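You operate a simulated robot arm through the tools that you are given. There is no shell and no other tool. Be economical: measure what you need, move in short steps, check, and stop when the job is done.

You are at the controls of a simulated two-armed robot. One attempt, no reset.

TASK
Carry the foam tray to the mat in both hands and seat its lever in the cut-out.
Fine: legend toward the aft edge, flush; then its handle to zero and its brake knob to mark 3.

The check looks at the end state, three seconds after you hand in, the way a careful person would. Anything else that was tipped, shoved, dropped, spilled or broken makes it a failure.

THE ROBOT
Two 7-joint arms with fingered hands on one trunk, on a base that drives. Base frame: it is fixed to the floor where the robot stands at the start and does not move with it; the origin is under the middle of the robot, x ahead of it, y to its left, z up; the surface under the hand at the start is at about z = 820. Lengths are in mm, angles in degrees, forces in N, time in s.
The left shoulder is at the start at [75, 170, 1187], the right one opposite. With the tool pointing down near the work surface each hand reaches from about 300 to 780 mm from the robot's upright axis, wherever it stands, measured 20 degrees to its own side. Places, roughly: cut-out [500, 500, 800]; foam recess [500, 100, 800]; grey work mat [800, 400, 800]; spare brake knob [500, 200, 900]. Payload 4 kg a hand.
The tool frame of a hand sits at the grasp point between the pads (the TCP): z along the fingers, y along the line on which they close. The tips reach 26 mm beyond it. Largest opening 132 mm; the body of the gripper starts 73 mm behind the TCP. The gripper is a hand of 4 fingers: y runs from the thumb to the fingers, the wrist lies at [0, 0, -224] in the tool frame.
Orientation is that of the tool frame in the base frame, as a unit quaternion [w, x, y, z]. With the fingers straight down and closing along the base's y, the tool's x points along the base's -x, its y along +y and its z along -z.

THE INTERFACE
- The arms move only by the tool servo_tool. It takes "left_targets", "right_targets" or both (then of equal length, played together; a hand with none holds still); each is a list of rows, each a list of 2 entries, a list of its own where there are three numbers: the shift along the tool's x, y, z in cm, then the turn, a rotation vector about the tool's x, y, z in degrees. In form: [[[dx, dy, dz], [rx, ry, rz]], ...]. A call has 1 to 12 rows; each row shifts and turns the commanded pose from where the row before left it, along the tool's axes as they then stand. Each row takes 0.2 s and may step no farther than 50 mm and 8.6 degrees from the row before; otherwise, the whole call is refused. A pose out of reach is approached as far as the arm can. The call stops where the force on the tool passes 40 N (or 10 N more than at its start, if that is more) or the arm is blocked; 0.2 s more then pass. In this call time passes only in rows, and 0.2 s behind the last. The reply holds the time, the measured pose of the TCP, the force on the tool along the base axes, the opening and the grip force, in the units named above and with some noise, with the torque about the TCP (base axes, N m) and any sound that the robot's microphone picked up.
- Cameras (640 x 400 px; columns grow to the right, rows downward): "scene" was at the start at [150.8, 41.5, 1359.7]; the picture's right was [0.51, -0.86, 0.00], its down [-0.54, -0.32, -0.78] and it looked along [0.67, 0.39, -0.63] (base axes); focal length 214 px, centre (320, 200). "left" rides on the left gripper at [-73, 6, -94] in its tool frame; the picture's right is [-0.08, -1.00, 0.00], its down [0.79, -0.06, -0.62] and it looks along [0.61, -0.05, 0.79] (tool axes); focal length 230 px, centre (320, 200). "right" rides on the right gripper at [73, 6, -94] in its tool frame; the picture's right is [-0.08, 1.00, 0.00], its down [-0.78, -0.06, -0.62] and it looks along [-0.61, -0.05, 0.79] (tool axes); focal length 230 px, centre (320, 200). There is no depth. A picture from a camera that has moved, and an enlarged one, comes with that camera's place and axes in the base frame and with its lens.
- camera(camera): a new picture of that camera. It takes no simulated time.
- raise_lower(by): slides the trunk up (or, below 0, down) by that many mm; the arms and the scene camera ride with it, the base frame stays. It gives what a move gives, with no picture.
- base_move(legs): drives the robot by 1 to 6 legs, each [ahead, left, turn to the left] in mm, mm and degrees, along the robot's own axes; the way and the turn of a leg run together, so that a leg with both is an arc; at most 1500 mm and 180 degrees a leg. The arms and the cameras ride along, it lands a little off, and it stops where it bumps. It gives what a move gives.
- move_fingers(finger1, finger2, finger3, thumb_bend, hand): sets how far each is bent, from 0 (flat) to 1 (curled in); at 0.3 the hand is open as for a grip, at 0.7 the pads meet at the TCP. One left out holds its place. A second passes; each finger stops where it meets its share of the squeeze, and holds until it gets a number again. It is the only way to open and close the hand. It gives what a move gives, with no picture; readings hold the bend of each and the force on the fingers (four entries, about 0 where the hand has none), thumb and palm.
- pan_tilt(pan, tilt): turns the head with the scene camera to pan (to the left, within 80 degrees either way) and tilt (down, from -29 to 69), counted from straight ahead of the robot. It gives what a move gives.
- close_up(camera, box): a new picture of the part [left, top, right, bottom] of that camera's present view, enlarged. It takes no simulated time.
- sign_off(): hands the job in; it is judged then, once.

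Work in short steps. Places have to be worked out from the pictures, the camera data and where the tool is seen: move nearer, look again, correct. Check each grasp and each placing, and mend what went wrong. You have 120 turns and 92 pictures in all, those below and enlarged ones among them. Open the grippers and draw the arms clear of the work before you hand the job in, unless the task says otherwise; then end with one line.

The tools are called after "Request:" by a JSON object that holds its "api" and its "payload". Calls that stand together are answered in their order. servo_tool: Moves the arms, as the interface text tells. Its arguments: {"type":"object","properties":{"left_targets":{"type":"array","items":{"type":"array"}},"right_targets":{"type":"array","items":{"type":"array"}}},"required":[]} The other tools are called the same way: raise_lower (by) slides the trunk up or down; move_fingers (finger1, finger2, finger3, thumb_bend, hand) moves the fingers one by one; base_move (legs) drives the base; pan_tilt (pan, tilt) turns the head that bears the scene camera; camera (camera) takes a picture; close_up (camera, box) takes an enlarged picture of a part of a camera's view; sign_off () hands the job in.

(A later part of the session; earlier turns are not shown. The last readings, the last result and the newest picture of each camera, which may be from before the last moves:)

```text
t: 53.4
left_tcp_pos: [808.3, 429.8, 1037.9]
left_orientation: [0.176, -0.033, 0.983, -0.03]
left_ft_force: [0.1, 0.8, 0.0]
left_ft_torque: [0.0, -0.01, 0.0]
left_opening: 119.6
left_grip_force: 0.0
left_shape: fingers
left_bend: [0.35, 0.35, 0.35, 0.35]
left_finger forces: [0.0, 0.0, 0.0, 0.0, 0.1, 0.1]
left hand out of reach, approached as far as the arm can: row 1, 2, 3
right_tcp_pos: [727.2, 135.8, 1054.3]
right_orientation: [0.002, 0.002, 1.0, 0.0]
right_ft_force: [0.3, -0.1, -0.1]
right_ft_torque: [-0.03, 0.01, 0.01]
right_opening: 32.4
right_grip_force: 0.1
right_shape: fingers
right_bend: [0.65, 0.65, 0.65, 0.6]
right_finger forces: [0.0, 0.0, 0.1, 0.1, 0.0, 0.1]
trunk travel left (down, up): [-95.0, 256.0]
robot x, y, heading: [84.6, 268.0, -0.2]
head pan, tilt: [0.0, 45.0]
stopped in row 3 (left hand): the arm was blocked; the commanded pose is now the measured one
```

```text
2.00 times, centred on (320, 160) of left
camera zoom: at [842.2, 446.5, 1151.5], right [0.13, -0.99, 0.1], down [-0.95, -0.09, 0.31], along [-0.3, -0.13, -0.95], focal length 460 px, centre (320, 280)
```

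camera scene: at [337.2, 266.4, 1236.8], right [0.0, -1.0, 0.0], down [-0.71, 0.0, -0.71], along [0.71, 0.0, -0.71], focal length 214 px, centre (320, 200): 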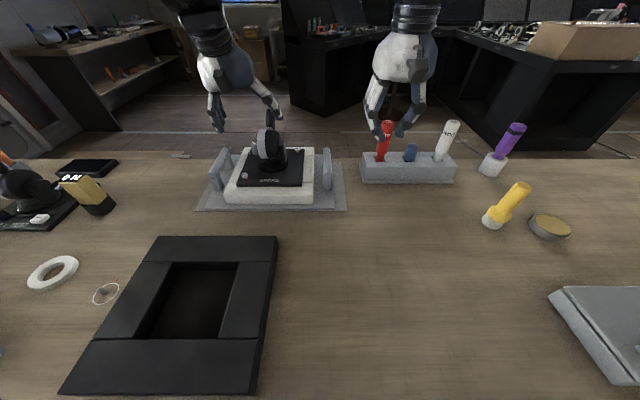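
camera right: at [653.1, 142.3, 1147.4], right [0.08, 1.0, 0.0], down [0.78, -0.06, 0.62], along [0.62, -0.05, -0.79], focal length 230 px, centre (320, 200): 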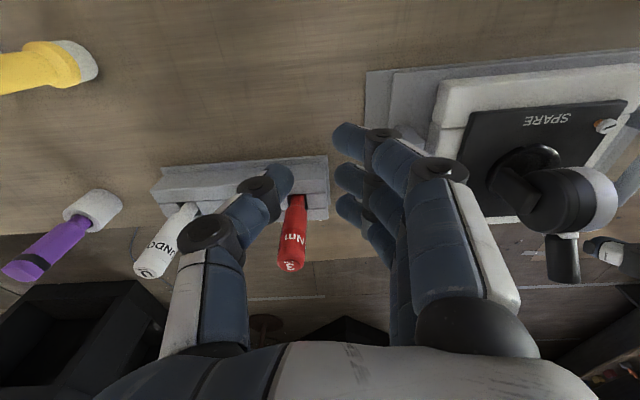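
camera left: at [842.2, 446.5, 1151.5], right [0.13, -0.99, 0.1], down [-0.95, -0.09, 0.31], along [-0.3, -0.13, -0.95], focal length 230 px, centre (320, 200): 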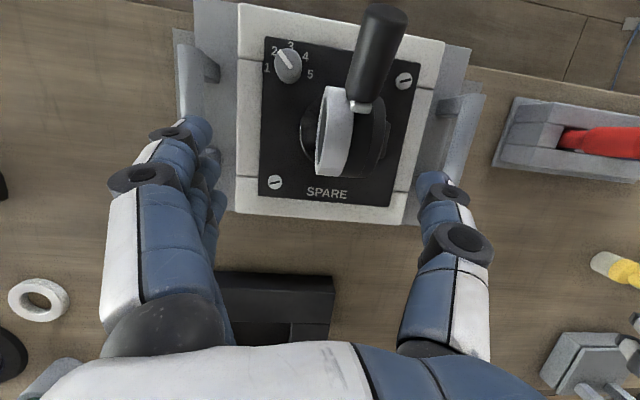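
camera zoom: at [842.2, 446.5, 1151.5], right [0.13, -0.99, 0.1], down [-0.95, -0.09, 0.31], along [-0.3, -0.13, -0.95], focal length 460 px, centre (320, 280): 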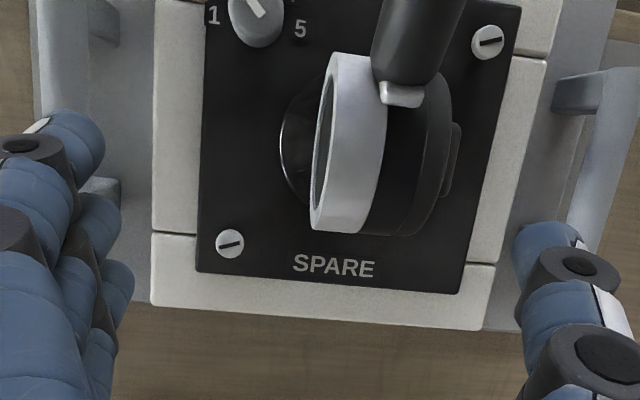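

The knob points at 2, and the marks step about 45°, so mark 3 needs roughly 45° clockwise. For better arm posture I raise the trunk 130 mm, which brings the hands up too, and then correct the left hand.

Request:
{"api": "raise_lower", "payload": {"by": 130}}

Request:
{"api": "servo_tool", "payload": {"left_targets": [[[0, -1.8, 0], [0, 0, 1.5]], [[0, -1.8, 0], [0, 0, 1.5]]]}}

```text
t: 55.0
left_tcp_pos: [808.2, 426.4, 1165.8]
left_orientation: [0.176, -0.031, 0.984, -0.026]
left_ft_force: [-0.6, -0.2, -0.9]
left_ft_torque: [0.02, 0.01, -0.02]
left_opening: 120.1
left_grip_force: 0.1
left_shape: fingers
left_bend: [0.35, 0.35, 0.35, 0.35]
left_finger forces: [0.0, 0.0, 0.0, 0.0, 0.1, 0.0]
right_tcp_pos: [727.6, 135.8, 1180.4]
right_orientation: [-0.001, 0.002, 1.0, 0.0]
right_ft_force: [-0.2, 0.5, 0.2]
right_ft_torque: [0.0, 0.02, -0.04]
right_opening: 32.3
right_grip_force: 0.0
right_shape: fingers
right_bend: [0.65, 0.65, 0.65, 0.6]
right_finger forces: [0.1, 0.0, 0.1, 0.0, 0.0, 0.1]
trunk travel left (down, up): [-225.0, 126.0]
robot x, y, heading: [79.9, 268.6, -0.3]
head pan, tilt: [0.0, 45.0]
```

```text
t: 55.6
left_tcp_pos: [809.3, 391.0, 1169.3]
left_orientation: [0.177, -0.004, 0.984, -0.022]
left_ft_force: [0.1, -1.1, -1.1]
left_ft_torque: [0.03, 0.0, 0.02]
left_opening: 119.9
left_grip_force: 0.0
left_shape: fingers
left_bend: [0.35, 0.35, 0.35, 0.35]
left_finger forces: [0.0, 0.0, 0.0, 0.0, 0.0, 0.0]
right_tcp_pos: [727.0, 138.0, 1182.8]
right_orientation: [0.0, 0.002, 1.0, 0.001]
right_ft_force: [-0.2, 0.3, 0.5]
right_ft_torque: [0.01, 0.01, -0.01]
right_opening: 32.0
right_grip_force: 0.1
right_shape: fingers
right_bend: [0.65, 0.65, 0.65, 0.6]
right_finger forces: [0.1, 0.0, 0.0, 0.1, 0.0, 0.0]
trunk travel left (down, up): [-225.0, 126.0]
robot x, y, heading: [79.9, 266.9, -0.1]
head pan, tilt: [0.0, 45.0]
```

The pose is good now. I remove the small residual tilt and descend to z ≈ 1020 for a look.

Request:
{"api": "servo_tool", "payload": {"left_targets": [[[0.46, 0.05, 3.8], [-2.4, 0, 0.9]], [[0.46, 0.05, 3.8], [0, 0, 0]], [[0.46, 0.05, 3.8], [0, 0, 0]], [[0.46, 0.05, 3.8], [0, 0, 0]]]}}

Request:
{"api": "camera", "payload": {"camera": "left"}}

Request:
{"api": "close_up", "payload": {"camera": "scene", "box": [180, 60, 380, 185]}}

```text
t: 56.6
left_tcp_pos: [847.1, 389.6, 1019.1]
left_orientation: [0.176, -0.001, 0.984, -0.001]
left_ft_force: [-0.6, -0.2, -0.3]
left_ft_torque: [0.0, 0.01, 0.0]
left_opening: 119.8
left_grip_force: 0.1
left_shape: fingers
left_bend: [0.35, 0.35, 0.35, 0.35]
left_finger forces: [0.0, 0.1, 0.0, 0.0, 0.0, 0.1]
right_tcp_pos: [727.7, 135.9, 1182.4]
right_orientation: [0.0, 0.002, 1.0, -0.001]
right_ft_force: [0.8, 0.2, -0.1]
right_ft_torque: [0.02, 0.01, 0.02]
right_opening: 32.3
right_grip_force: 0.1
right_shape: fingers
right_bend: [0.65, 0.65, 0.65, 0.6]
right_finger forces: [0.1, 0.1, 0.0, 0.1, 0.1, 0.0]
trunk travel left (down, up): [-225.0, 126.0]
robot x, y, heading: [82.3, 268.1, -0.2]
head pan, tilt: [0.0, 45.0]
```

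```text
44 pictures are left
camera left: at [882.1, 397.1, 1134.2], right [0.07, -1.0, 0.03], down [-0.95, -0.06, 0.3], along [-0.3, -0.05, -0.95], focal length 230 px, centre (320, 200)
```

left: 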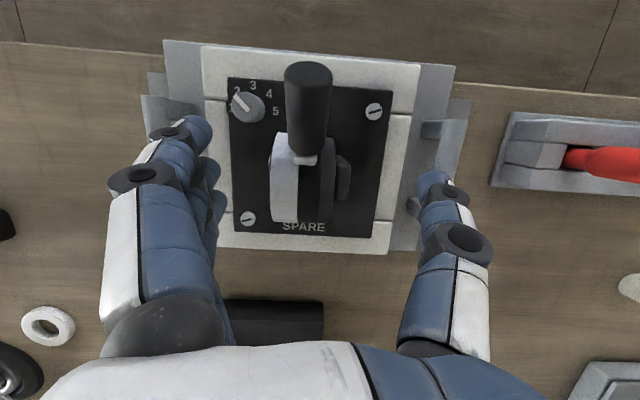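

```text
3.20 times, centred on (280, 122) of scene
camera zoom: at [226.8, 266.4, 1376.1], right [0.0, -1.0, 0.0], down [-0.71, 0.0, -0.71], along [0.71, 0.0, -0.71], focal length 686 px, centre (448, 448)
```

zoom: 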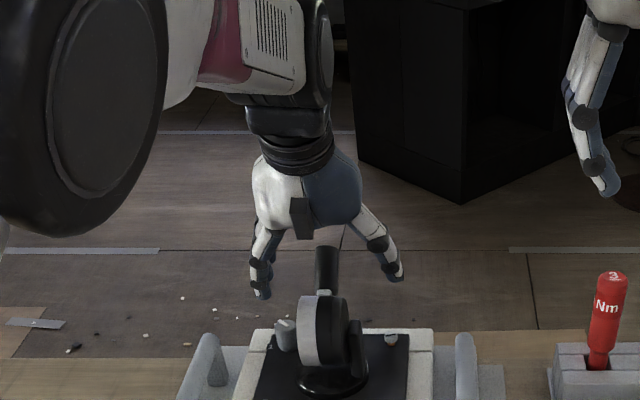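

The drum and post centre is near y ≈ 395, with the axis at about (843, 949). I descend around it.

Request:
{"api": "servo_tool", "payload": {"left_targets": [[[0.67, 0.13, 1.65], [0, 0, 0]], [[0.67, 0.13, 1.65], [0, 0, 0]], [[0.67, 0.13, 1.65], [0, 0, 0]], [[0.67, 0.13, 1.65], [0, 0, 0]]]}}

Request:
{"api": "camera", "payload": {"camera": "left"}}

Request:
{"api": "close_up", "payload": {"camera": "scene", "box": [210, 100, 370, 200]}}

```text
t: 57.6
left_tcp_pos: [843.8, 395.9, 949.6]
left_orientation: [0.177, -0.001, 0.984, 0.0]
left_ft_force: [-0.1, 0.0, -0.1]
left_ft_torque: [-0.02, 0.02, -0.05]
left_opening: 120.2
left_grip_force: 0.0
left_shape: fingers
left_bend: [0.35, 0.35, 0.35, 0.35]
left_finger forces: [0.0, 0.0, 0.1, 0.1, 0.1, 0.1]
right_tcp_pos: [727.8, 135.4, 1183.3]
right_orientation: [0.0, 0.002, 1.0, 0.001]
right_ft_force: [0.0, 0.3, 0.1]
right_ft_torque: [-0.01, 0.0, -0.04]
right_opening: 32.1
right_grip_force: 0.0
right_shape: fingers
right_bend: [0.65, 0.65, 0.65, 0.6]
right_finger forces: [0.1, 0.0, 0.0, 0.0, 0.0, 0.0]
trunk travel left (down, up): [-225.0, 126.0]
robot x, y, heading: [78.5, 268.0, -0.2]
head pan, tilt: [0.0, 45.0]
```

```text
42 pictures are left
camera left: at [878.3, 402.7, 1063.0], right [0.07, -1.0, 0.03], down [-0.95, -0.06, 0.3], along [-0.3, -0.05, -0.95], focal length 230 px, centre (320, 200)
```

left: 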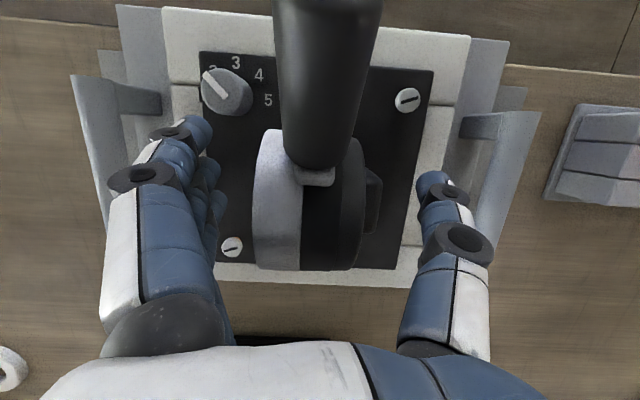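

```text
4.00 times, centred on (290, 150) of scene
camera zoom: at [226.4, 266.1, 1376.2], right [0.0, -1.0, 0.0], down [-0.71, 0.0, -0.71], along [0.71, 0.0, -0.71], focal length 858 px, centre (440, 400)
```

zoom: 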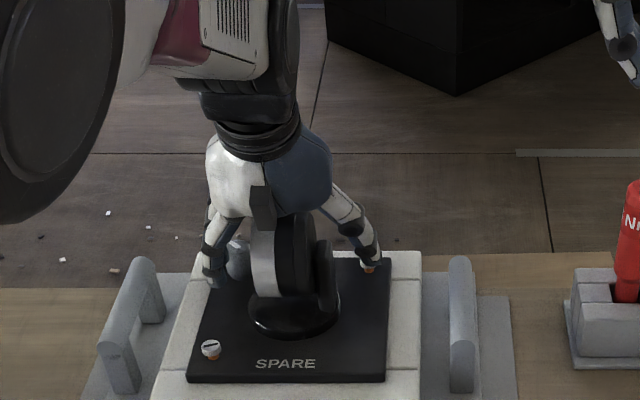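

The drum sits at the TCP in the left view, with nothing touching. I close on it.

Request:
{"api": "move_fingers", "payload": {"hand": "left", "thumb_bend": 0.7, "finger1": 0.7, "finger2": 0.7, "finger3": 0.7}}

Request:
{"api": "camera", "payload": {"camera": "left"}}

```text
t: 58.6
left_tcp_pos: [843.2, 396.2, 948.4]
left_orientation: [0.177, 0.0, 0.984, 0.0]
left_ft_force: [-0.1, 1.2, 0.5]
left_ft_torque: [0.15, 0.01, 0.05]
left_opening: 62.3
left_grip_force: 20.7
left_shape: fingers
left_bend: [0.55, 0.55, 0.55, 0.57]
left_finger forces: [7.1, 7.0, 7.0, 0.0, 19.8, 0.0]
right_tcp_pos: [728.2, 137.0, 1184.0]
right_orientation: [0.0, 0.002, 1.0, 0.0]
right_ft_force: [0.4, 0.1, -0.5]
right_ft_torque: [-0.01, -0.01, 0.01]
right_opening: 32.1
right_grip_force: 0.1
right_shape: fingers
right_bend: [0.65, 0.65, 0.65, 0.6]
right_finger forces: [0.0, 0.1, 0.1, 0.1, 0.0, 0.0]
trunk travel left (down, up): [-225.0, 126.0]
robot x, y, heading: [82.4, 266.2, -0.2]
head pan, tilt: [0.0, 45.0]
```

```text
40 pictures are left
camera left: at [878.2, 403.0, 1062.9], right [0.07, -1.0, 0.03], down [-0.95, -0.06, 0.3], along [-0.3, -0.05, -0.95], focal length 230 px, centre (320, 200)
```

left: 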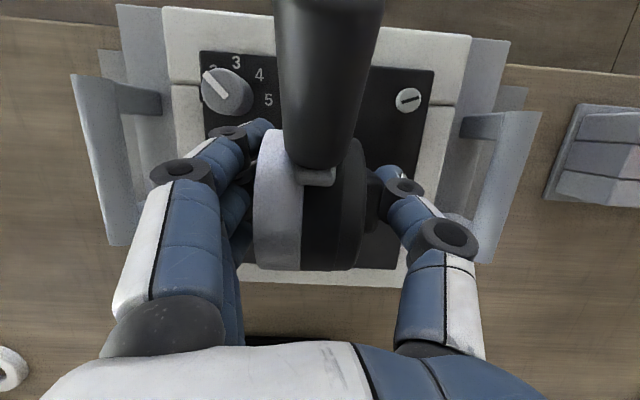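

The grip is firm: 62 mm opening and about 20 N. I lift 20 mm with the trunk as a trial.

Request:
{"api": "raise_lower", "payload": {"by": 20}}

Request:
{"api": "close_up", "payload": {"camera": "scene", "box": [210, 100, 370, 200]}}

```text
t: 59.2
left_tcp_pos: [844.5, 396.2, 964.8]
left_orientation: [0.174, -0.001, 0.985, 0.0]
left_ft_force: [0.4, -0.2, -11.7]
left_ft_torque: [-0.03, 0.03, -0.02]
left_opening: 61.9
left_grip_force: 20.9
left_shape: fingers
left_bend: [0.55, 0.55, 0.55, 0.57]
left_finger forces: [6.9, 6.9, 7.0, 0.0, 20.6, 0.1]
right_tcp_pos: [729.9, 136.2, 1202.4]
right_orientation: [-0.001, 0.002, 1.0, 0.0]
right_ft_force: [0.4, 0.4, 0.1]
right_ft_torque: [0.0, 0.0, 0.01]
right_opening: 32.1
right_grip_force: 0.1
right_shape: fingers
right_bend: [0.65, 0.65, 0.65, 0.6]
right_finger forces: [0.0, 0.0, 0.0, 0.0, 0.0, 0.1]
trunk travel left (down, up): [-245.0, 106.0]
robot x, y, heading: [82.1, 267.0, -0.1]
head pan, tilt: [0.0, 45.0]
```

```text
4.00 times, centred on (290, 150) of scene
camera zoom: at [220.5, 266.4, 1396.2], right [0.0, -1.0, 0.0], down [-0.71, 0.0, -0.71], along [0.71, 0.0, -0.71], focal length 858 px, centre (440, 400)
```

zoom: 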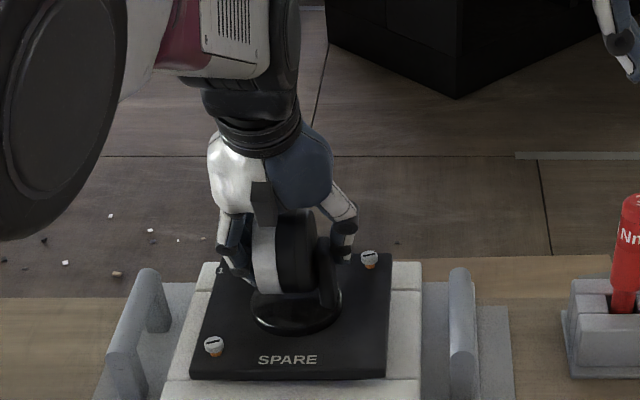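

It carries 11.7 N, likely the whole lever. I raise 60 mm more and check.

Request:
{"api": "raise_lower", "payload": {"by": 60}}

Request:
{"api": "close_up", "payload": {"camera": "scene", "box": [210, 100, 370, 200]}}

```text
t: 60.2
left_tcp_pos: [844.5, 396.7, 1027.3]
left_orientation: [0.176, 0.0, 0.984, 0.001]
left_ft_force: [0.2, 0.0, -10.6]
left_ft_torque: [-0.04, 0.01, 0.02]
left_opening: 62.0
left_grip_force: 20.9
left_shape: fingers
left_bend: [0.55, 0.55, 0.55, 0.57]
left_finger forces: [7.1, 6.9, 7.0, 0.0, 20.7, 0.0]
right_tcp_pos: [728.6, 136.3, 1261.7]
right_orientation: [-0.001, 0.002, 1.0, 0.0]
right_ft_force: [0.1, -0.4, 0.6]
right_ft_torque: [0.03, -0.01, 0.01]
right_opening: 32.4
right_grip_force: 0.1
right_shape: fingers
right_bend: [0.65, 0.65, 0.65, 0.6]
right_finger forces: [0.0, 0.0, 0.1, 0.0, 0.0, 0.0]
trunk travel left (down, up): [-305.0, 46.0]
robot x, y, heading: [80.2, 267.5, -0.2]
head pan, tilt: [0.0, 45.0]
```

```text
4.00 times, centred on (290, 150) of scene
camera zoom: at [207.3, 266.5, 1457.5], right [0.0, -1.0, 0.0], down [-0.71, 0.0, -0.71], along [0.71, 0.0, -0.71], focal length 858 px, centre (440, 400)
```

zoom: 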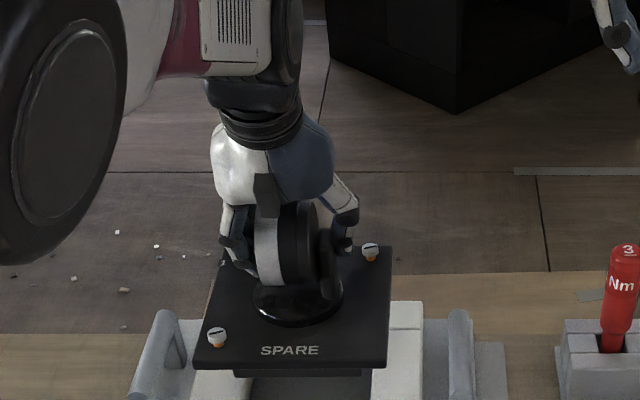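

The lever hangs level with its body clear of the foam. I raise 40 mm more, then drive back 150 and left 92.

Request:
{"api": "raise_lower", "payload": {"by": 40}}

Request:
{"api": "base_move", "payload": {"legs": [[-150, 0, 0], [0, 92, 0]]}}

Request:
{"api": "servo_tool", "payload": {"left_targets": [[[1.87, 0, -0.7], [0, 0, 0]], [[1.87, 0, -0.7], [0, 0, 0]], [[1.87, 0, -0.7], [0, 0, 0]], [[1.87, 0, -0.7], [0, 0, 0]], [[1.87, 0, -0.7], [0, 0, 0]], [[1.87, 0, -0.7], [0, 0, 0]], [[1.87, 0, -0.7], [0, 0, 0]], [[1.87, 0, -0.7], [0, 0, 0]], [[1.87, 0, -0.7], [0, 0, 0]], [[1.87, 0, -0.7], [0, 0, 0]]]}}

Request:
{"api": "camera", "payload": {"camera": "scene"}}

```text
t: 61.1
left_tcp_pos: [843.7, 395.9, 1066.9]
left_orientation: [0.176, 0.0, 0.984, 0.0]
left_ft_force: [0.4, -0.3, -11.3]
left_ft_torque: [-0.07, 0.04, -0.02]
left_opening: 62.0
left_grip_force: 20.6
left_shape: fingers
left_bend: [0.55, 0.55, 0.55, 0.57]
left_finger forces: [7.0, 6.8, 6.9, 0.0, 20.6, 0.0]
right_tcp_pos: [728.7, 136.0, 1302.2]
right_orientation: [0.0, 0.002, 1.0, 0.0]
right_ft_force: [0.6, 0.6, -0.1]
right_ft_torque: [0.01, 0.02, 0.01]
right_opening: 32.3
right_grip_force: 0.1
right_shape: fingers
right_bend: [0.65, 0.65, 0.65, 0.6]
right_finger forces: [0.0, 0.1, 0.0, 0.1, 0.0, 0.1]
trunk travel left (down, up): [-345.0, 6.0]
robot x, y, heading: [85.7, 271.1, -0.0]
head pan, tilt: [0.0, 45.0]
```

```text
t: 63.5
left_tcp_pos: [696.5, 482.6, 1067.7]
left_orientation: [0.176, 0.002, 0.984, -0.001]
left_ft_force: [-0.4, 0.7, -11.9]
left_ft_torque: [-0.08, 0.04, -0.03]
left_opening: 62.0
left_grip_force: 20.5
left_shape: fingers
left_bend: [0.55, 0.55, 0.55, 0.57]
left_finger forces: [7.0, 6.9, 6.8, 0.0, 20.5, 0.1]
right_tcp_pos: [581.6, 223.6, 1302.3]
right_orientation: [0.0, 0.004, 1.0, 0.0]
right_ft_force: [0.2, 0.8, 1.0]
right_ft_torque: [-0.02, 0.03, -0.01]
right_opening: 32.1
right_grip_force: 0.0
right_shape: fingers
right_bend: [0.65, 0.65, 0.65, 0.6]
right_finger forces: [0.0, 0.0, 0.0, 0.1, 0.1, 0.0]
trunk travel left (down, up): [-345.0, 6.0]
robot x, y, heading: [-68.1, 357.9, -0.1]
head pan, tilt: [0.0, 45.0]
```

```text
t: 65.7
left_tcp_pos: [496.5, 486.2, 1065.2]
left_orientation: [0.173, -0.003, 0.985, -0.004]
left_ft_force: [-1.1, 0.0, -11.0]
left_ft_torque: [-0.03, 0.02, 0.01]
left_opening: 62.0
left_grip_force: 20.4
left_shape: fingers
left_bend: [0.55, 0.55, 0.55, 0.57]
left_finger forces: [6.9, 7.0, 6.8, 0.0, 20.3, 0.1]
right_tcp_pos: [582.0, 222.8, 1303.7]
right_orientation: [0.0, 0.003, 1.0, 0.0]
right_ft_force: [-0.5, 0.4, -0.7]
right_ft_torque: [0.03, -0.02, 0.04]
right_opening: 32.1
right_grip_force: 0.1
right_shape: fingers
right_bend: [0.65, 0.65, 0.65, 0.6]
right_finger forces: [0.0, 0.0, 0.0, 0.1, 0.0, 0.1]
trunk travel left (down, up): [-345.0, 6.0]
robot x, y, heading: [-65.7, 355.1, -0.1]
head pan, tilt: [0.0, 45.0]
```

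```text
37 pictures are left
camera scene: at [58.2, 355.5, 1497.2], right [-0.01, -1.0, 0.0], down [-0.71, 0.0, -0.71], along [0.71, 0.0, -0.71], focal length 214 px, centre (320, 200)
```

scene: 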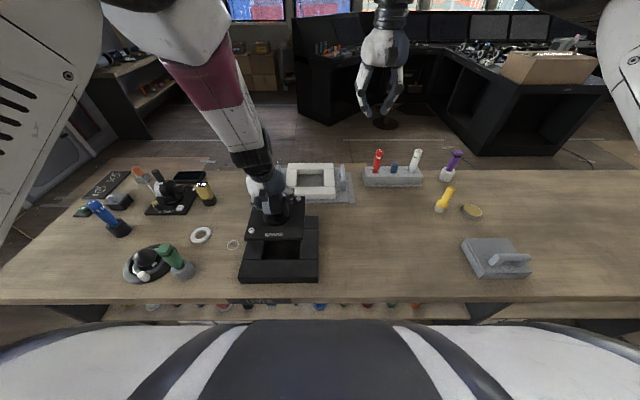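

The lever is over the cut-out area. From the pictures the plate centre is (−6, +5) mm from the TCP, and the frame centre is about (486.5, 489), so the TCP should be near (492.5, 484.5). I correct, lower 60 mm and look.

Request:
{"api": "servo_tool", "payload": {"left_targets": [[[0.38, -0.2, -0.14], [0, 0, 0]]]}}

Request:
{"api": "raise_lower", "payload": {"by": -60}}

Request:
{"api": "pan_tilt", "payload": {"pan": 14, "tilt": 54}}

Request:
{"api": "close_up", "payload": {"camera": "scene", "box": [220, 120, 420, 280]}}

```text
t: 66.1
left_tcp_pos: [492.0, 483.3, 1064.9]
left_orientation: [0.174, -0.005, 0.985, -0.006]
left_ft_force: [-0.8, -0.4, -10.5]
left_ft_torque: [-0.07, -0.01, 0.0]
left_opening: 61.9
left_grip_force: 20.8
left_shape: fingers
left_bend: [0.55, 0.55, 0.55, 0.57]
left_finger forces: [6.8, 6.9, 6.9, 0.0, 20.5, 0.0]
right_tcp_pos: [580.8, 223.2, 1302.0]
right_orientation: [-0.001, 0.004, 1.0, 0.0]
right_ft_force: [0.2, 0.3, 0.3]
right_ft_torque: [-0.01, 0.0, 0.02]
right_opening: 32.0
right_grip_force: 0.1
right_shape: fingers
right_bend: [0.65, 0.65, 0.65, 0.6]
right_finger forces: [0.0, 0.0, 0.0, 0.1, 0.1, 0.1]
trunk travel left (down, up): [-345.0, 6.0]
robot x, y, heading: [-68.2, 357.8, -0.2]
head pan, tilt: [0.0, 45.0]
```

```text
t: 67.1
left_tcp_pos: [494.6, 488.1, 1009.5]
left_orientation: [0.175, -0.012, 0.985, -0.01]
left_ft_force: [0.5, -0.2, -11.4]
left_ft_torque: [-0.03, 0.03, -0.01]
left_opening: 61.9
left_grip_force: 20.7
left_shape: fingers
left_bend: [0.55, 0.55, 0.55, 0.57]
left_finger forces: [6.9, 6.9, 6.8, 0.1, 20.2, 0.1]
right_tcp_pos: [580.7, 222.7, 1242.3]
right_orientation: [0.001, 0.004, 1.0, 0.0]
right_ft_force: [-0.4, -0.4, -0.5]
right_ft_torque: [-0.01, 0.02, 0.01]
right_opening: 31.9
right_grip_force: 0.1
right_shape: fingers
right_bend: [0.65, 0.65, 0.65, 0.6]
right_finger forces: [0.1, 0.1, 0.0, 0.0, 0.0, 0.0]
trunk travel left (down, up): [-285.0, 66.0]
robot x, y, heading: [-64.0, 357.0, -0.3]
head pan, tilt: [0.0, 45.0]
```

```text
t: 67.8
left_tcp_pos: [495.8, 486.3, 1010.8]
left_orientation: [0.177, -0.012, 0.984, -0.012]
left_ft_force: [0.3, 0.3, -11.4]
left_ft_torque: [-0.03, 0.03, 0.0]
left_opening: 62.2
left_grip_force: 20.4
left_shape: fingers
left_bend: [0.55, 0.55, 0.55, 0.57]
left_finger forces: [7.0, 7.0, 6.8, 0.0, 20.3, 0.0]
right_tcp_pos: [581.1, 222.8, 1242.0]
right_orientation: [0.0, 0.004, 1.0, 0.001]
right_ft_force: [-0.1, 0.6, -0.1]
right_ft_torque: [0.0, 0.01, 0.0]
right_opening: 32.3
right_grip_force: 0.0
right_shape: fingers
right_bend: [0.65, 0.65, 0.65, 0.6]
right_finger forces: [0.0, 0.0, 0.0, 0.0, 0.1, 0.0]
trunk travel left (down, up): [-285.0, 66.0]
robot x, y, heading: [-61.7, 359.8, -0.3]
head pan, tilt: [14.0, 54.0]
```

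```text
2.50 times, centred on (320, 200) of scene
camera zoom: at [51.7, 373.2, 1425.2], right [0.24, -0.97, 0.0], down [-0.79, -0.19, -0.59], along [0.57, 0.14, -0.81], focal length 536 px, centre (320, 200)
```

zoom: 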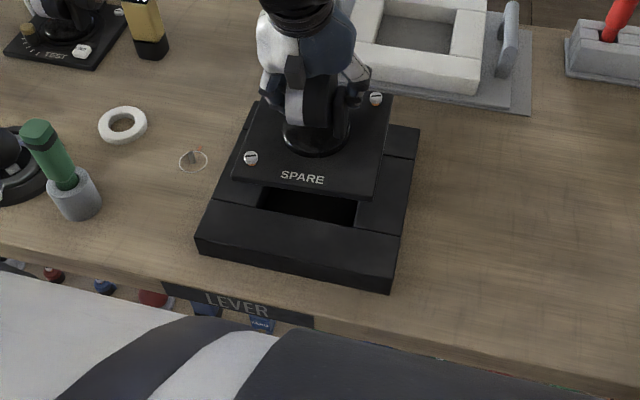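

The orientation drifted about 1.5° and the TCP is a few mm off. I correct both and look more closely.

Request:
{"api": "servo_tool", "payload": {"left_targets": [[[0.2, -0.15, -0.07], [-1.1, 0, 1.6]]]}}

Request:
{"api": "raise_lower", "payload": {"by": -25}}

Request:
{"api": "close_up", "payload": {"camera": "scene", "box": [255, 140, 375, 240]}}

```text
t: 68.2
left_tcp_pos: [496.3, 490.6, 1014.2]
left_orientation: [0.176, -0.013, 0.984, -0.008]
left_ft_force: [0.1, -0.4, -11.9]
left_ft_torque: [-0.06, 0.0, 0.01]
left_opening: 62.0
left_grip_force: 20.4
left_shape: fingers
left_bend: [0.55, 0.55, 0.55, 0.57]
left_finger forces: [6.8, 7.0, 6.9, 0.0, 20.3, 0.0]
right_tcp_pos: [579.9, 224.3, 1242.6]
right_orientation: [0.0, 0.003, 1.0, 0.0]
right_ft_force: [-0.7, 0.4, -0.5]
right_ft_torque: [0.0, 0.02, -0.01]
right_opening: 32.0
right_grip_force: 0.2
right_shape: fingers
right_bend: [0.65, 0.65, 0.65, 0.6]
right_finger forces: [0.0, 0.0, 0.1, 0.0, 0.0, 0.0]
trunk travel left (down, up): [-285.0, 66.0]
robot x, y, heading: [-67.1, 355.4, -0.4]
head pan, tilt: [14.0, 54.0]
```

```text
t: 69.0
left_tcp_pos: [493.0, 494.0, 983.1]
left_orientation: [0.17, -0.018, 0.985, -0.009]
left_ft_force: [1.0, 0.9, -11.2]
left_ft_torque: [-0.02, 0.0, 0.0]
left_opening: 62.3
left_grip_force: 20.2
left_shape: fingers
left_bend: [0.56, 0.56, 0.55, 0.57]
left_finger forces: [7.0, 6.7, 6.4, 0.0, 19.5, 0.0]
right_tcp_pos: [579.9, 223.5, 1218.4]
right_orientation: [0.002, 0.004, 1.0, 0.0]
right_ft_force: [0.4, 0.0, -0.2]
right_ft_torque: [-0.02, -0.02, -0.01]
right_opening: 32.2
right_grip_force: 0.1
right_shape: fingers
right_bend: [0.65, 0.65, 0.65, 0.6]
right_finger forces: [0.0, 0.0, 0.1, 0.0, 0.0, 0.0]
trunk travel left (down, up): [-260.0, 91.0]
robot x, y, heading: [-65.9, 359.1, -0.3]
head pan, tilt: [14.0, 54.0]
```

```text
4.00 times, centred on (315, 190) of scene
camera zoom: at [56.0, 373.6, 1399.7], right [0.24, -0.97, 0.0], down [-0.79, -0.19, -0.59], along [0.57, 0.14, -0.81], focal length 858 px, centre (340, 240)
```

zoom: 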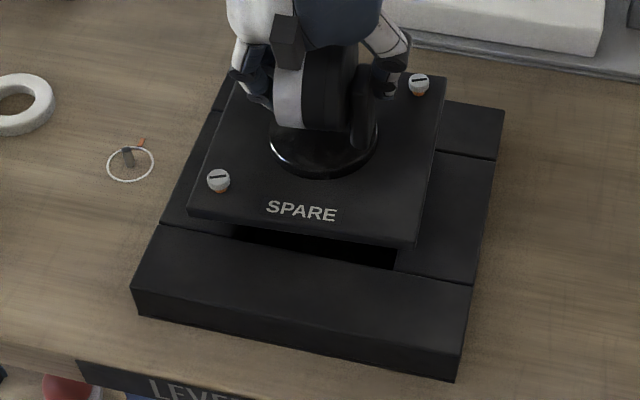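

The arm drifts here, probably near a joint limit with the hand this close. I raise again, move the base back 120 and right 60, and extend the arm to compensate.

Request:
{"api": "raise_lower", "payload": {"by": 60}}

Request:
{"api": "base_move", "payload": {"legs": [[-120, 0, 0], [0, -60, 0]]}}

Request:
{"api": "servo_tool", "payload": {"left_targets": [[[-1.87, 0.85, 0.7], [0, 0, 0.6]], [[-1.87, 0.85, 0.7], [0, 0, 0.6]], [[-1.87, 0.85, 0.7], [0, 0, 0.5]], [[-1.87, 0.85, 0.7], [0, 0, 0.5]], [[-1.87, 0.8, 0.7], [0, 0, 0]], [[-1.87, 0.8, 0.7], [0, 0, 0]]]}}

```text
t: 70.0
left_tcp_pos: [499.0, 492.8, 1053.2]
left_orientation: [0.179, -0.019, 0.984, -0.014]
left_ft_force: [-0.3, 0.9, -10.4]
left_ft_torque: [0.0, 0.06, 0.01]
left_opening: 62.3
left_grip_force: 19.7
left_shape: fingers
left_bend: [0.56, 0.56, 0.55, 0.57]
left_finger forces: [7.0, 6.7, 6.4, 0.0, 19.6, 0.0]
right_tcp_pos: [580.8, 223.7, 1277.6]
right_orientation: [0.0, 0.004, 1.0, 0.001]
right_ft_force: [0.3, 0.8, 0.2]
right_ft_torque: [0.0, -0.02, 0.01]
right_opening: 32.0
right_grip_force: 0.1
right_shape: fingers
right_bend: [0.65, 0.65, 0.65, 0.6]
right_finger forces: [0.0, 0.0, 0.0, 0.1, 0.0, 0.0]
trunk travel left (down, up): [-320.0, 31.0]
robot x, y, heading: [-63.7, 359.0, -0.4]
head pan, tilt: [14.0, 54.0]
```

```text
t: 72.0
left_tcp_pos: [375.7, 434.5, 1049.6]
left_orientation: [0.176, -0.019, 0.984, -0.011]
left_ft_force: [-0.5, 0.1, -11.1]
left_ft_torque: [0.0, 0.03, 0.0]
left_opening: 62.2
left_grip_force: 19.7
left_shape: fingers
left_bend: [0.56, 0.55, 0.55, 0.57]
left_finger forces: [7.0, 6.6, 6.4, 0.0, 19.6, 0.0]
right_tcp_pos: [458.2, 163.6, 1277.4]
right_orientation: [0.0, 0.003, 1.0, 0.0]
right_ft_force: [0.1, -0.8, 0.0]
right_ft_torque: [-0.01, 0.02, -0.01]
right_opening: 31.9
right_grip_force: 0.0
right_shape: fingers
right_bend: [0.65, 0.65, 0.65, 0.6]
right_finger forces: [0.0, 0.1, 0.0, 0.0, 0.0, 0.0]
trunk travel left (down, up): [-320.0, 31.0]
robot x, y, heading: [-189.5, 301.1, -0.3]
head pan, tilt: [14.0, 54.0]
```

```text
t: 73.4
left_tcp_pos: [496.3, 486.7, 1047.1]
left_orientation: [0.175, 0.0, 0.985, -0.008]
left_ft_force: [0.8, 0.0, -10.6]
left_ft_torque: [0.02, 0.11, -0.03]
left_opening: 62.2
left_grip_force: 19.7
left_shape: fingers
left_bend: [0.55, 0.55, 0.55, 0.57]
left_finger forces: [6.7, 6.7, 6.6, 0.0, 19.4, 0.1]
right_tcp_pos: [458.9, 163.4, 1277.1]
right_orientation: [0.0, 0.005, 1.0, 0.0]
right_ft_force: [0.2, -0.2, 0.1]
right_ft_torque: [0.01, 0.04, -0.02]
right_opening: 32.0
right_grip_force: 0.0
right_shape: fingers
right_bend: [0.65, 0.65, 0.65, 0.6]
right_finger forces: [0.1, 0.0, 0.0, 0.1, 0.0, 0.0]
trunk travel left (down, up): [-320.0, 31.0]
robot x, y, heading: [-186.9, 300.5, -0.5]
head pan, tilt: [14.0, 54.0]
```

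The posture behaves now. A small correction, then lower 60 mm and check that the pose holds.

Request:
{"api": "servo_tool", "payload": {"left_targets": [[[0.35, -0.2, -0.1], [-0.9, 0, 0.2]]]}}

Request:
{"api": "raise_lower", "payload": {"by": -60}}

Request:
{"api": "pan_tilt", "payload": {"pan": 16, "tilt": 46}}

Request:
{"api": "close_up", "payload": {"camera": "scene", "box": [260, 150, 380, 250]}}

```text
t: 73.8
left_tcp_pos: [491.2, 486.4, 1047.6]
left_orientation: [0.175, 0.0, 0.985, -0.001]
left_ft_force: [0.6, -0.1, -11.5]
left_ft_torque: [-0.06, 0.0, -0.02]
left_opening: 62.1
left_grip_force: 19.9
left_shape: fingers
left_bend: [0.55, 0.55, 0.55, 0.57]
left_finger forces: [6.9, 6.6, 6.4, 0.0, 19.6, 0.1]
right_tcp_pos: [459.0, 163.9, 1278.1]
right_orientation: [0.0, 0.005, 1.0, 0.0]
right_ft_force: [0.3, 0.6, 0.9]
right_ft_torque: [0.01, 0.03, 0.01]
right_opening: 32.3
right_grip_force: 0.0
right_shape: fingers
right_bend: [0.65, 0.65, 0.65, 0.6]
right_finger forces: [0.0, 0.0, 0.1, 0.1, 0.0, 0.0]
trunk travel left (down, up): [-320.0, 31.0]
robot x, y, heading: [-188.5, 296.7, -0.1]
head pan, tilt: [14.0, 54.0]
```

```text
t: 74.8
left_tcp_pos: [490.5, 482.9, 987.0]
left_orientation: [0.176, 0.0, 0.984, -0.001]
left_ft_force: [-0.2, -0.2, -10.5]
left_ft_torque: [-0.05, 0.04, -0.01]
left_opening: 62.3
left_grip_force: 19.2
left_shape: fingers
left_bend: [0.55, 0.55, 0.55, 0.57]
left_finger forces: [6.9, 6.6, 6.4, 0.0, 19.6, 0.0]
right_tcp_pos: [457.1, 164.8, 1217.9]
right_orientation: [0.001, 0.005, 1.0, 0.0]
right_ft_force: [-0.5, 0.8, 0.0]
right_ft_torque: [-0.01, -0.01, 0.05]
right_opening: 32.3
right_grip_force: 0.1
right_shape: fingers
right_bend: [0.65, 0.65, 0.65, 0.6]
right_finger forces: [0.0, 0.1, 0.1, 0.1, 0.0, 0.0]
trunk travel left (down, up): [-260.0, 91.0]
robot x, y, heading: [-186.5, 296.9, -0.5]
head pan, tilt: [14.0, 54.0]
```

```text
t: 75.5
left_tcp_pos: [491.4, 483.6, 986.2]
left_orientation: [0.176, 0.0, 0.984, -0.001]
left_ft_force: [0.0, -0.4, -11.6]
left_ft_torque: [-0.01, 0.05, 0.01]
left_opening: 62.1
left_grip_force: 20.0
left_shape: fingers
left_bend: [0.55, 0.55, 0.55, 0.57]
left_finger forces: [6.9, 6.5, 6.5, 0.0, 19.6, 0.0]
right_tcp_pos: [458.9, 163.3, 1217.2]
right_orientation: [0.0, 0.004, 1.0, -0.001]
right_ft_force: [-0.6, -0.5, 0.1]
right_ft_torque: [-0.02, 0.01, 0.01]
right_opening: 32.0
right_grip_force: 0.0
right_shape: fingers
right_bend: [0.65, 0.65, 0.65, 0.6]
right_finger forces: [0.1, 0.1, 0.0, 0.1, 0.0, 0.1]
trunk travel left (down, up): [-260.0, 91.0]
robot x, y, heading: [-186.9, 300.2, -0.4]
head pan, tilt: [16.0, 46.0]
```

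```text
4.00 times, centred on (320, 200) of scene
camera zoom: at [-58.8, 319.1, 1410.4], right [0.27, -0.96, 0.0], down [-0.69, -0.19, -0.69], along [0.67, 0.19, -0.72], focal length 858 px, centre (320, 200)
```

zoom: 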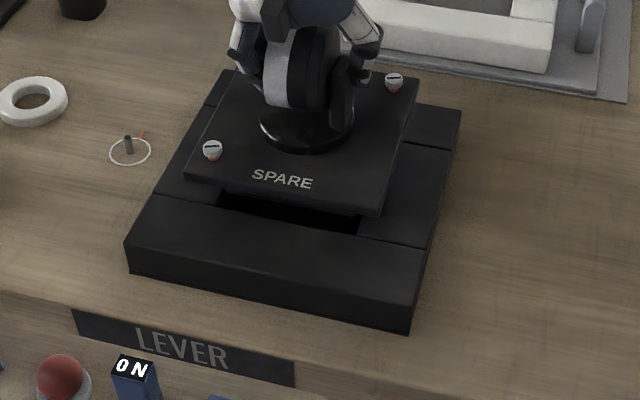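

The frame top comes out at z ≈ 865 with its centre near (479, 482.5), so the plate is about 8 mm too far forward and 3 mm too far left. I correct and go down 20 mm under force guard.

Request:
{"api": "servo_tool", "payload": {"left_targets": [[[0.75, -0.3, -0.28], [0, 0, 0]], [[0.35, 0, 0.94], [0, 0, 0]], [[0.35, 0, 0.94], [0, 0, 0]]]}}

Request:
{"api": "close_up", "payload": {"camera": "scene", "box": [270, 160, 370, 240]}}

```text
t: 76.3
left_tcp_pos: [484.0, 484.9, 968.8]
left_orientation: [0.181, -0.001, 0.984, 0.001]
left_ft_force: [-2.2, 14.0, 17.3]
left_ft_torque: [-0.36, 0.02, 0.17]
left_opening: 63.0
left_grip_force: 25.2
left_shape: fingers
left_bend: [0.53, 0.53, 0.54, 0.61]
left_finger forces: [10.6, 10.2, 9.9, 0.0, 19.4, 0.1]
right_tcp_pos: [455.5, 166.0, 1219.6]
right_orientation: [0.001, 0.003, 1.0, 0.0]
right_ft_force: [-1.1, 0.8, 0.9]
right_ft_torque: [-0.01, 0.0, 0.01]
right_opening: 32.1
right_grip_force: 0.1
right_shape: fingers
right_bend: [0.65, 0.65, 0.65, 0.6]
right_finger forces: [0.0, 0.0, 0.1, 0.1, 0.0, 0.0]
trunk travel left (down, up): [-260.0, 91.0]
robot x, y, heading: [-186.3, 298.0, -0.0]
head pan, tilt: [16.0, 46.0]
```

```text
5.00 times, centred on (320, 200) of scene
camera zoom: at [-61.8, 320.7, 1411.1], right [0.27, -0.96, 0.0], down [-0.69, -0.2, -0.7], along [0.67, 0.19, -0.72], focal length 1072 px, centre (320, 200)
```

zoom: 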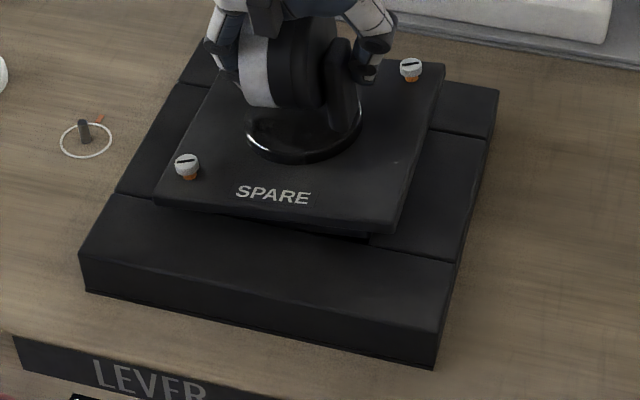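

The right side of the body caught on the hole's right edge: there is a +y force and the left side dipped. I lift 14 mm, shift to the left (+y), and look before trying again.

Request:
{"api": "servo_tool", "payload": {"left_targets": [[[-0.5, 0, -1.33], [0, 0, 0]], [[0.1, 0.1, 0], [0, 0, 0]]]}}

Request:
{"api": "close_up", "payload": {"camera": "scene", "box": [270, 160, 370, 240]}}

```text
t: 76.9
left_tcp_pos: [480.4, 482.1, 978.5]
left_orientation: [0.173, 0.002, 0.985, -0.001]
left_ft_force: [-0.4, 0.9, -10.7]
left_ft_torque: [-0.02, 0.03, 0.0]
left_opening: 62.9
left_grip_force: 20.4
left_shape: fingers
left_bend: [0.54, 0.55, 0.55, 0.58]
left_finger forces: [7.2, 7.0, 6.8, 0.0, 19.8, 0.1]
right_tcp_pos: [458.2, 163.5, 1217.5]
right_orientation: [0.0, 0.004, 1.0, 0.0]
right_ft_force: [-1.1, -0.7, 0.3]
right_ft_torque: [0.01, 0.01, -0.01]
right_opening: 32.0
right_grip_force: 0.1
right_shape: fingers
right_bend: [0.65, 0.65, 0.65, 0.6]
right_finger forces: [0.0, 0.1, 0.0, 0.0, 0.0, 0.0]
trunk travel left (down, up): [-260.0, 91.0]
robot x, y, heading: [-187.8, 299.8, -0.6]
head pan, tilt: [16.0, 46.0]
```

```text
5.00 times, centred on (320, 200) of scene
camera zoom: at [-59.2, 319.5, 1410.3], right [0.27, -0.96, 0.0], down [-0.69, -0.19, -0.69], along [0.67, 0.19, -0.72], focal length 1072 px, centre (320, 200)
```

zoom: 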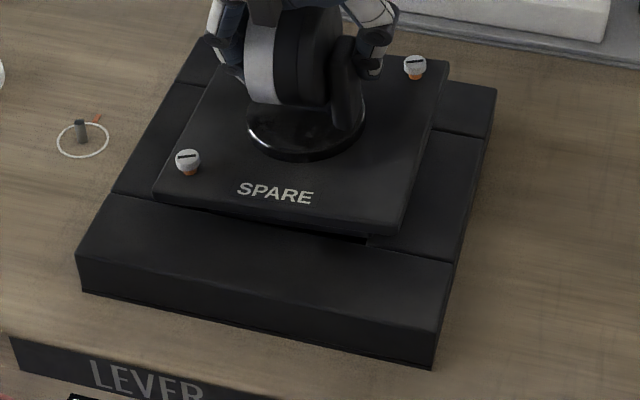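

Measuring within the image, the plate hangs rolled about 3.5° (left side low), and its centre is at (482, 477.5) against the frame centre (479.5, 483). I roll the hand to level it, which also moves the plate +4.6 mm in y, and shift −2.5 mm in x.

Request:
{"api": "servo_tool", "payload": {"left_targets": [[[0.23, 0.05, -0.09], [-3.3, 0, 1.2]]]}}

Request:
{"api": "close_up", "payload": {"camera": "scene", "box": [270, 160, 370, 240]}}

```text
t: 77.3
left_tcp_pos: [478.7, 483.7, 982.5]
left_orientation: [0.177, 0.003, 0.984, 0.028]
left_ft_force: [-1.1, 0.2, -10.5]
left_ft_torque: [-0.06, 0.01, -0.03]
left_opening: 62.7
left_grip_force: 20.9
left_shape: fingers
left_bend: [0.54, 0.55, 0.55, 0.58]
left_finger forces: [7.2, 6.8, 6.6, 0.0, 20.5, 0.0]
right_tcp_pos: [457.6, 163.6, 1216.8]
right_orientation: [0.001, 0.004, 1.0, 0.0]
right_ft_force: [-0.7, 0.0, 0.3]
right_ft_torque: [0.02, -0.02, 0.01]
right_opening: 32.2
right_grip_force: 0.1
right_shape: fingers
right_bend: [0.65, 0.65, 0.65, 0.6]
right_finger forces: [0.0, 0.0, 0.2, 0.0, 0.1, 0.1]
trunk travel left (down, up): [-260.0, 91.0]
robot x, y, heading: [-186.8, 301.0, -0.5]
head pan, tilt: [16.0, 46.0]
```

```text
5.00 times, centred on (320, 200) of scene
camera zoom: at [-59.3, 318.4, 1410.5], right [0.27, -0.96, 0.0], down [-0.69, -0.19, -0.69], along [0.67, 0.19, -0.72], focal length 1072 px, centre (320, 200)
```

zoom: 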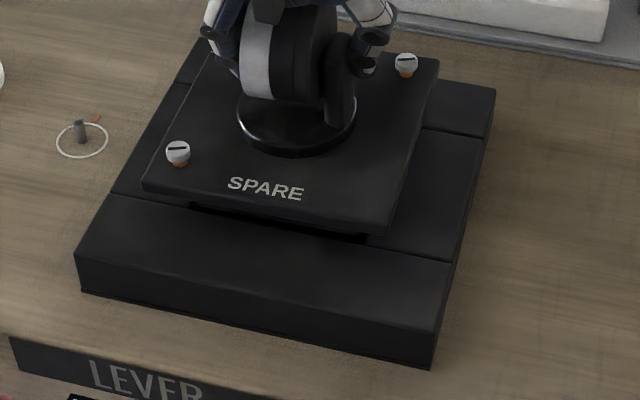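

The plate is now at about (484, 485), with around 3° of roll and 0.9° of yaw left. I correct once more, then descend gently under force guard.

Request:
{"api": "servo_tool", "payload": {"left_targets": [[[0.37, -0.35, -0.14], [-2.5, 0, 1.8]], [[0.28, 0, 0.75], [0, 0, 0]], [[0.28, 0, 0.75], [0, 0, 0]]]}}

Request:
{"api": "close_up", "payload": {"camera": "scene", "box": [270, 160, 370, 240]}}

```text
t: 78.1
left_tcp_pos: [480.7, 493.3, 976.5]
left_orientation: [0.184, -0.001, 0.982, 0.045]
left_ft_force: [4.4, -6.1, 7.8]
left_ft_torque: [0.29, -0.03, -0.04]
left_opening: 62.7
left_grip_force: 22.2
left_shape: fingers
left_bend: [0.56, 0.57, 0.58, 0.57]
left_finger forces: [6.1, 6.4, 6.6, 0.1, 24.9, 0.0]
right_tcp_pos: [458.3, 161.2, 1217.0]
right_orientation: [0.001, 0.004, 1.0, 0.001]
right_ft_force: [0.5, -0.6, -0.5]
right_ft_torque: [0.0, 0.01, 0.01]
right_opening: 32.0
right_grip_force: 0.1
right_shape: fingers
right_bend: [0.65, 0.65, 0.65, 0.6]
right_finger forces: [0.0, 0.1, 0.0, 0.1, 0.0, 0.0]
trunk travel left (down, up): [-260.0, 91.0]
robot x, y, heading: [-184.3, 300.7, -0.7]
head pan, tilt: [16.0, 46.0]
```

```text
5.00 times, centred on (320, 200) of scene
camera zoom: at [-60.4, 317.6, 1410.9], right [0.27, -0.96, 0.0], down [-0.69, -0.19, -0.69], along [0.67, 0.19, -0.72], focal length 1072 px, centre (320, 200)
```

zoom: 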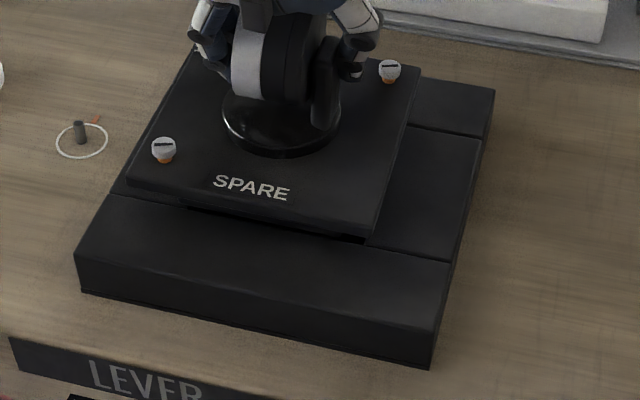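

The hand ended up at y ≈ 493, off by nearly 10 mm. I lift clear and read the free pose before judging.

Request:
{"api": "servo_tool", "payload": {"left_targets": [[[-0.55, 0, -1.4], [0, 0, 0]], [[0, 0, 0], [0, 0, 0]]]}}

```text
t: 78.7
left_tcp_pos: [475.8, 497.6, 978.3]
left_orientation: [0.174, -0.005, 0.984, 0.048]
left_ft_force: [18.1, -15.8, 13.3]
left_ft_torque: [-0.52, -0.54, -0.01]
left_opening: 62.5
left_grip_force: 21.3
left_shape: fingers
left_bend: [0.58, 0.58, 0.58, 0.57]
left_finger forces: [4.6, 4.6, 4.6, 0.1, 29.0, 0.0]
right_tcp_pos: [457.6, 161.0, 1217.0]
right_orientation: [0.0, 0.005, 1.0, 0.001]
right_ft_force: [-0.1, 0.1, 0.0]
right_ft_torque: [0.01, 0.0, 0.01]
right_opening: 32.1
right_grip_force: 0.0
right_shape: fingers
right_bend: [0.65, 0.65, 0.65, 0.6]
right_finger forces: [0.0, 0.0, 0.0, 0.0, 0.0, 0.1]
trunk travel left (down, up): [-260.0, 91.0]
robot x, y, heading: [-190.2, 301.1, -0.4]
head pan, tilt: [16.0, 46.0]
```

The arm is pushing into the frame instead of rising. I use the trunk to lift everything 40 mm clear.

Request:
{"api": "raise_lower", "payload": {"by": 40}}

Request:
{"api": "close_up", "payload": {"camera": "scene", "box": [220, 100, 420, 260]}}

```text
t: 79.5
left_tcp_pos: [479.3, 497.1, 1025.2]
left_orientation: [0.178, -0.005, 0.983, 0.044]
left_ft_force: [0.1, 0.1, -11.2]
left_ft_torque: [-0.05, 0.03, 0.02]
left_opening: 62.3
left_grip_force: 20.3
left_shape: fingers
left_bend: [0.56, 0.56, 0.56, 0.57]
left_finger forces: [6.6, 6.8, 6.7, 0.0, 20.1, 0.0]
right_tcp_pos: [457.9, 163.7, 1256.6]
right_orientation: [0.0, 0.004, 1.0, 0.0]
right_ft_force: [-1.2, 0.6, 0.4]
right_ft_torque: [0.02, 0.03, 0.0]
right_opening: 32.2
right_grip_force: 0.1
right_shape: fingers
right_bend: [0.65, 0.65, 0.65, 0.6]
right_finger forces: [0.1, 0.0, 0.1, 0.0, 0.1, 0.0]
trunk travel left (down, up): [-300.0, 51.0]
robot x, y, heading: [-183.9, 299.2, -0.4]
head pan, tilt: [16.0, 46.0]
```

```text
2.50 times, centred on (320, 180) of scene
camera zoom: at [-65.5, 319.8, 1451.0], right [0.27, -0.96, 0.0], down [-0.69, -0.19, -0.69], along [0.67, 0.19, -0.72], focal length 536 px, centre (320, 250)
```

zoom: 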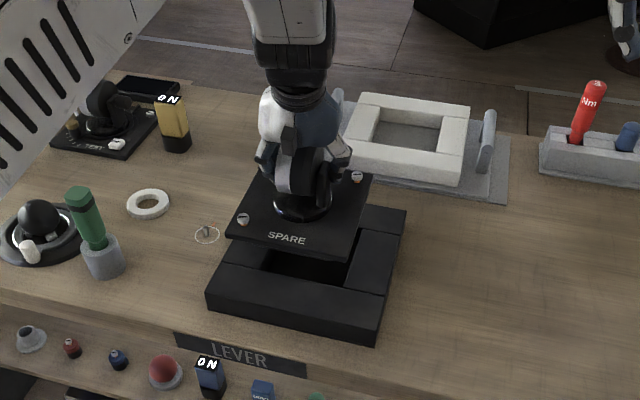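

Freed: the lever hangs level, but the arm is in an awkward range again. At rel. x ≈ 760 the pose held perfectly before, so I back the base another 90 mm and extend the arm by the same amount.

Request:
{"api": "base_move", "payload": {"legs": [[-90, 0, 0.4]]}}

Request:
{"api": "servo_tool", "payload": {"left_targets": [[[-1.69, -0.1, 0.63], [0, 0, 0]], [[-1.69, -0.2, 0.63], [0, 0, 0]], [[-1.69, -0.2, 0.63], [0, 0, 0]], [[-1.69, -0.2, 0.63], [0, 0, 0]], [[-1.69, -0.2, 0.63], [0, 0, 0]]]}}

```text
t: 80.6
left_tcp_pos: [387.9, 504.6, 1020.2]
left_orientation: [0.173, -0.008, 0.984, 0.046]
left_ft_force: [0.2, 0.1, -10.5]
left_ft_torque: [-0.02, 0.03, 0.0]
left_opening: 62.4
left_grip_force: 19.9
left_shape: fingers
left_bend: [0.56, 0.56, 0.56, 0.57]
left_finger forces: [6.6, 6.9, 6.7, 0.1, 20.3, 0.1]
right_tcp_pos: [370.4, 169.0, 1257.6]
right_orientation: [-0.001, 0.0, 1.0, 0.0]
right_ft_force: [-0.1, -0.6, 0.2]
right_ft_torque: [0.01, -0.02, 0.04]
right_opening: 32.1
right_grip_force: 0.0
right_shape: fingers
right_bend: [0.65, 0.65, 0.65, 0.6]
right_finger forces: [0.0, 0.0, 0.0, 0.0, 0.0, 0.0]
trunk travel left (down, up): [-300.0, 51.0]
robot x, y, heading: [-277.4, 296.5, 0.1]
head pan, tilt: [16.0, 46.0]
```

```text
t: 81.8
left_tcp_pos: [477.9, 496.6, 1017.4]
left_orientation: [0.172, -0.009, 0.984, 0.046]
left_ft_force: [0.0, 0.4, -11.1]
left_ft_torque: [-0.06, 0.11, -0.01]
left_opening: 62.5
left_grip_force: 20.3
left_shape: fingers
left_bend: [0.56, 0.56, 0.56, 0.57]
left_finger forces: [6.8, 6.8, 6.5, 0.1, 20.3, 0.0]
right_tcp_pos: [373.6, 170.2, 1255.6]
right_orientation: [-0.001, 0.0, 1.0, 0.001]
right_ft_force: [0.2, -0.3, -0.3]
right_ft_torque: [-0.02, 0.01, 0.0]
right_opening: 32.1
right_grip_force: 0.0
right_shape: fingers
right_bend: [0.65, 0.65, 0.65, 0.6]
right_finger forces: [0.0, 0.1, 0.1, 0.0, 0.0, 0.0]
trunk travel left (down, up): [-300.0, 51.0]
robot x, y, heading: [-276.2, 301.2, 0.2]
head pan, tilt: [16.0, 46.0]
```

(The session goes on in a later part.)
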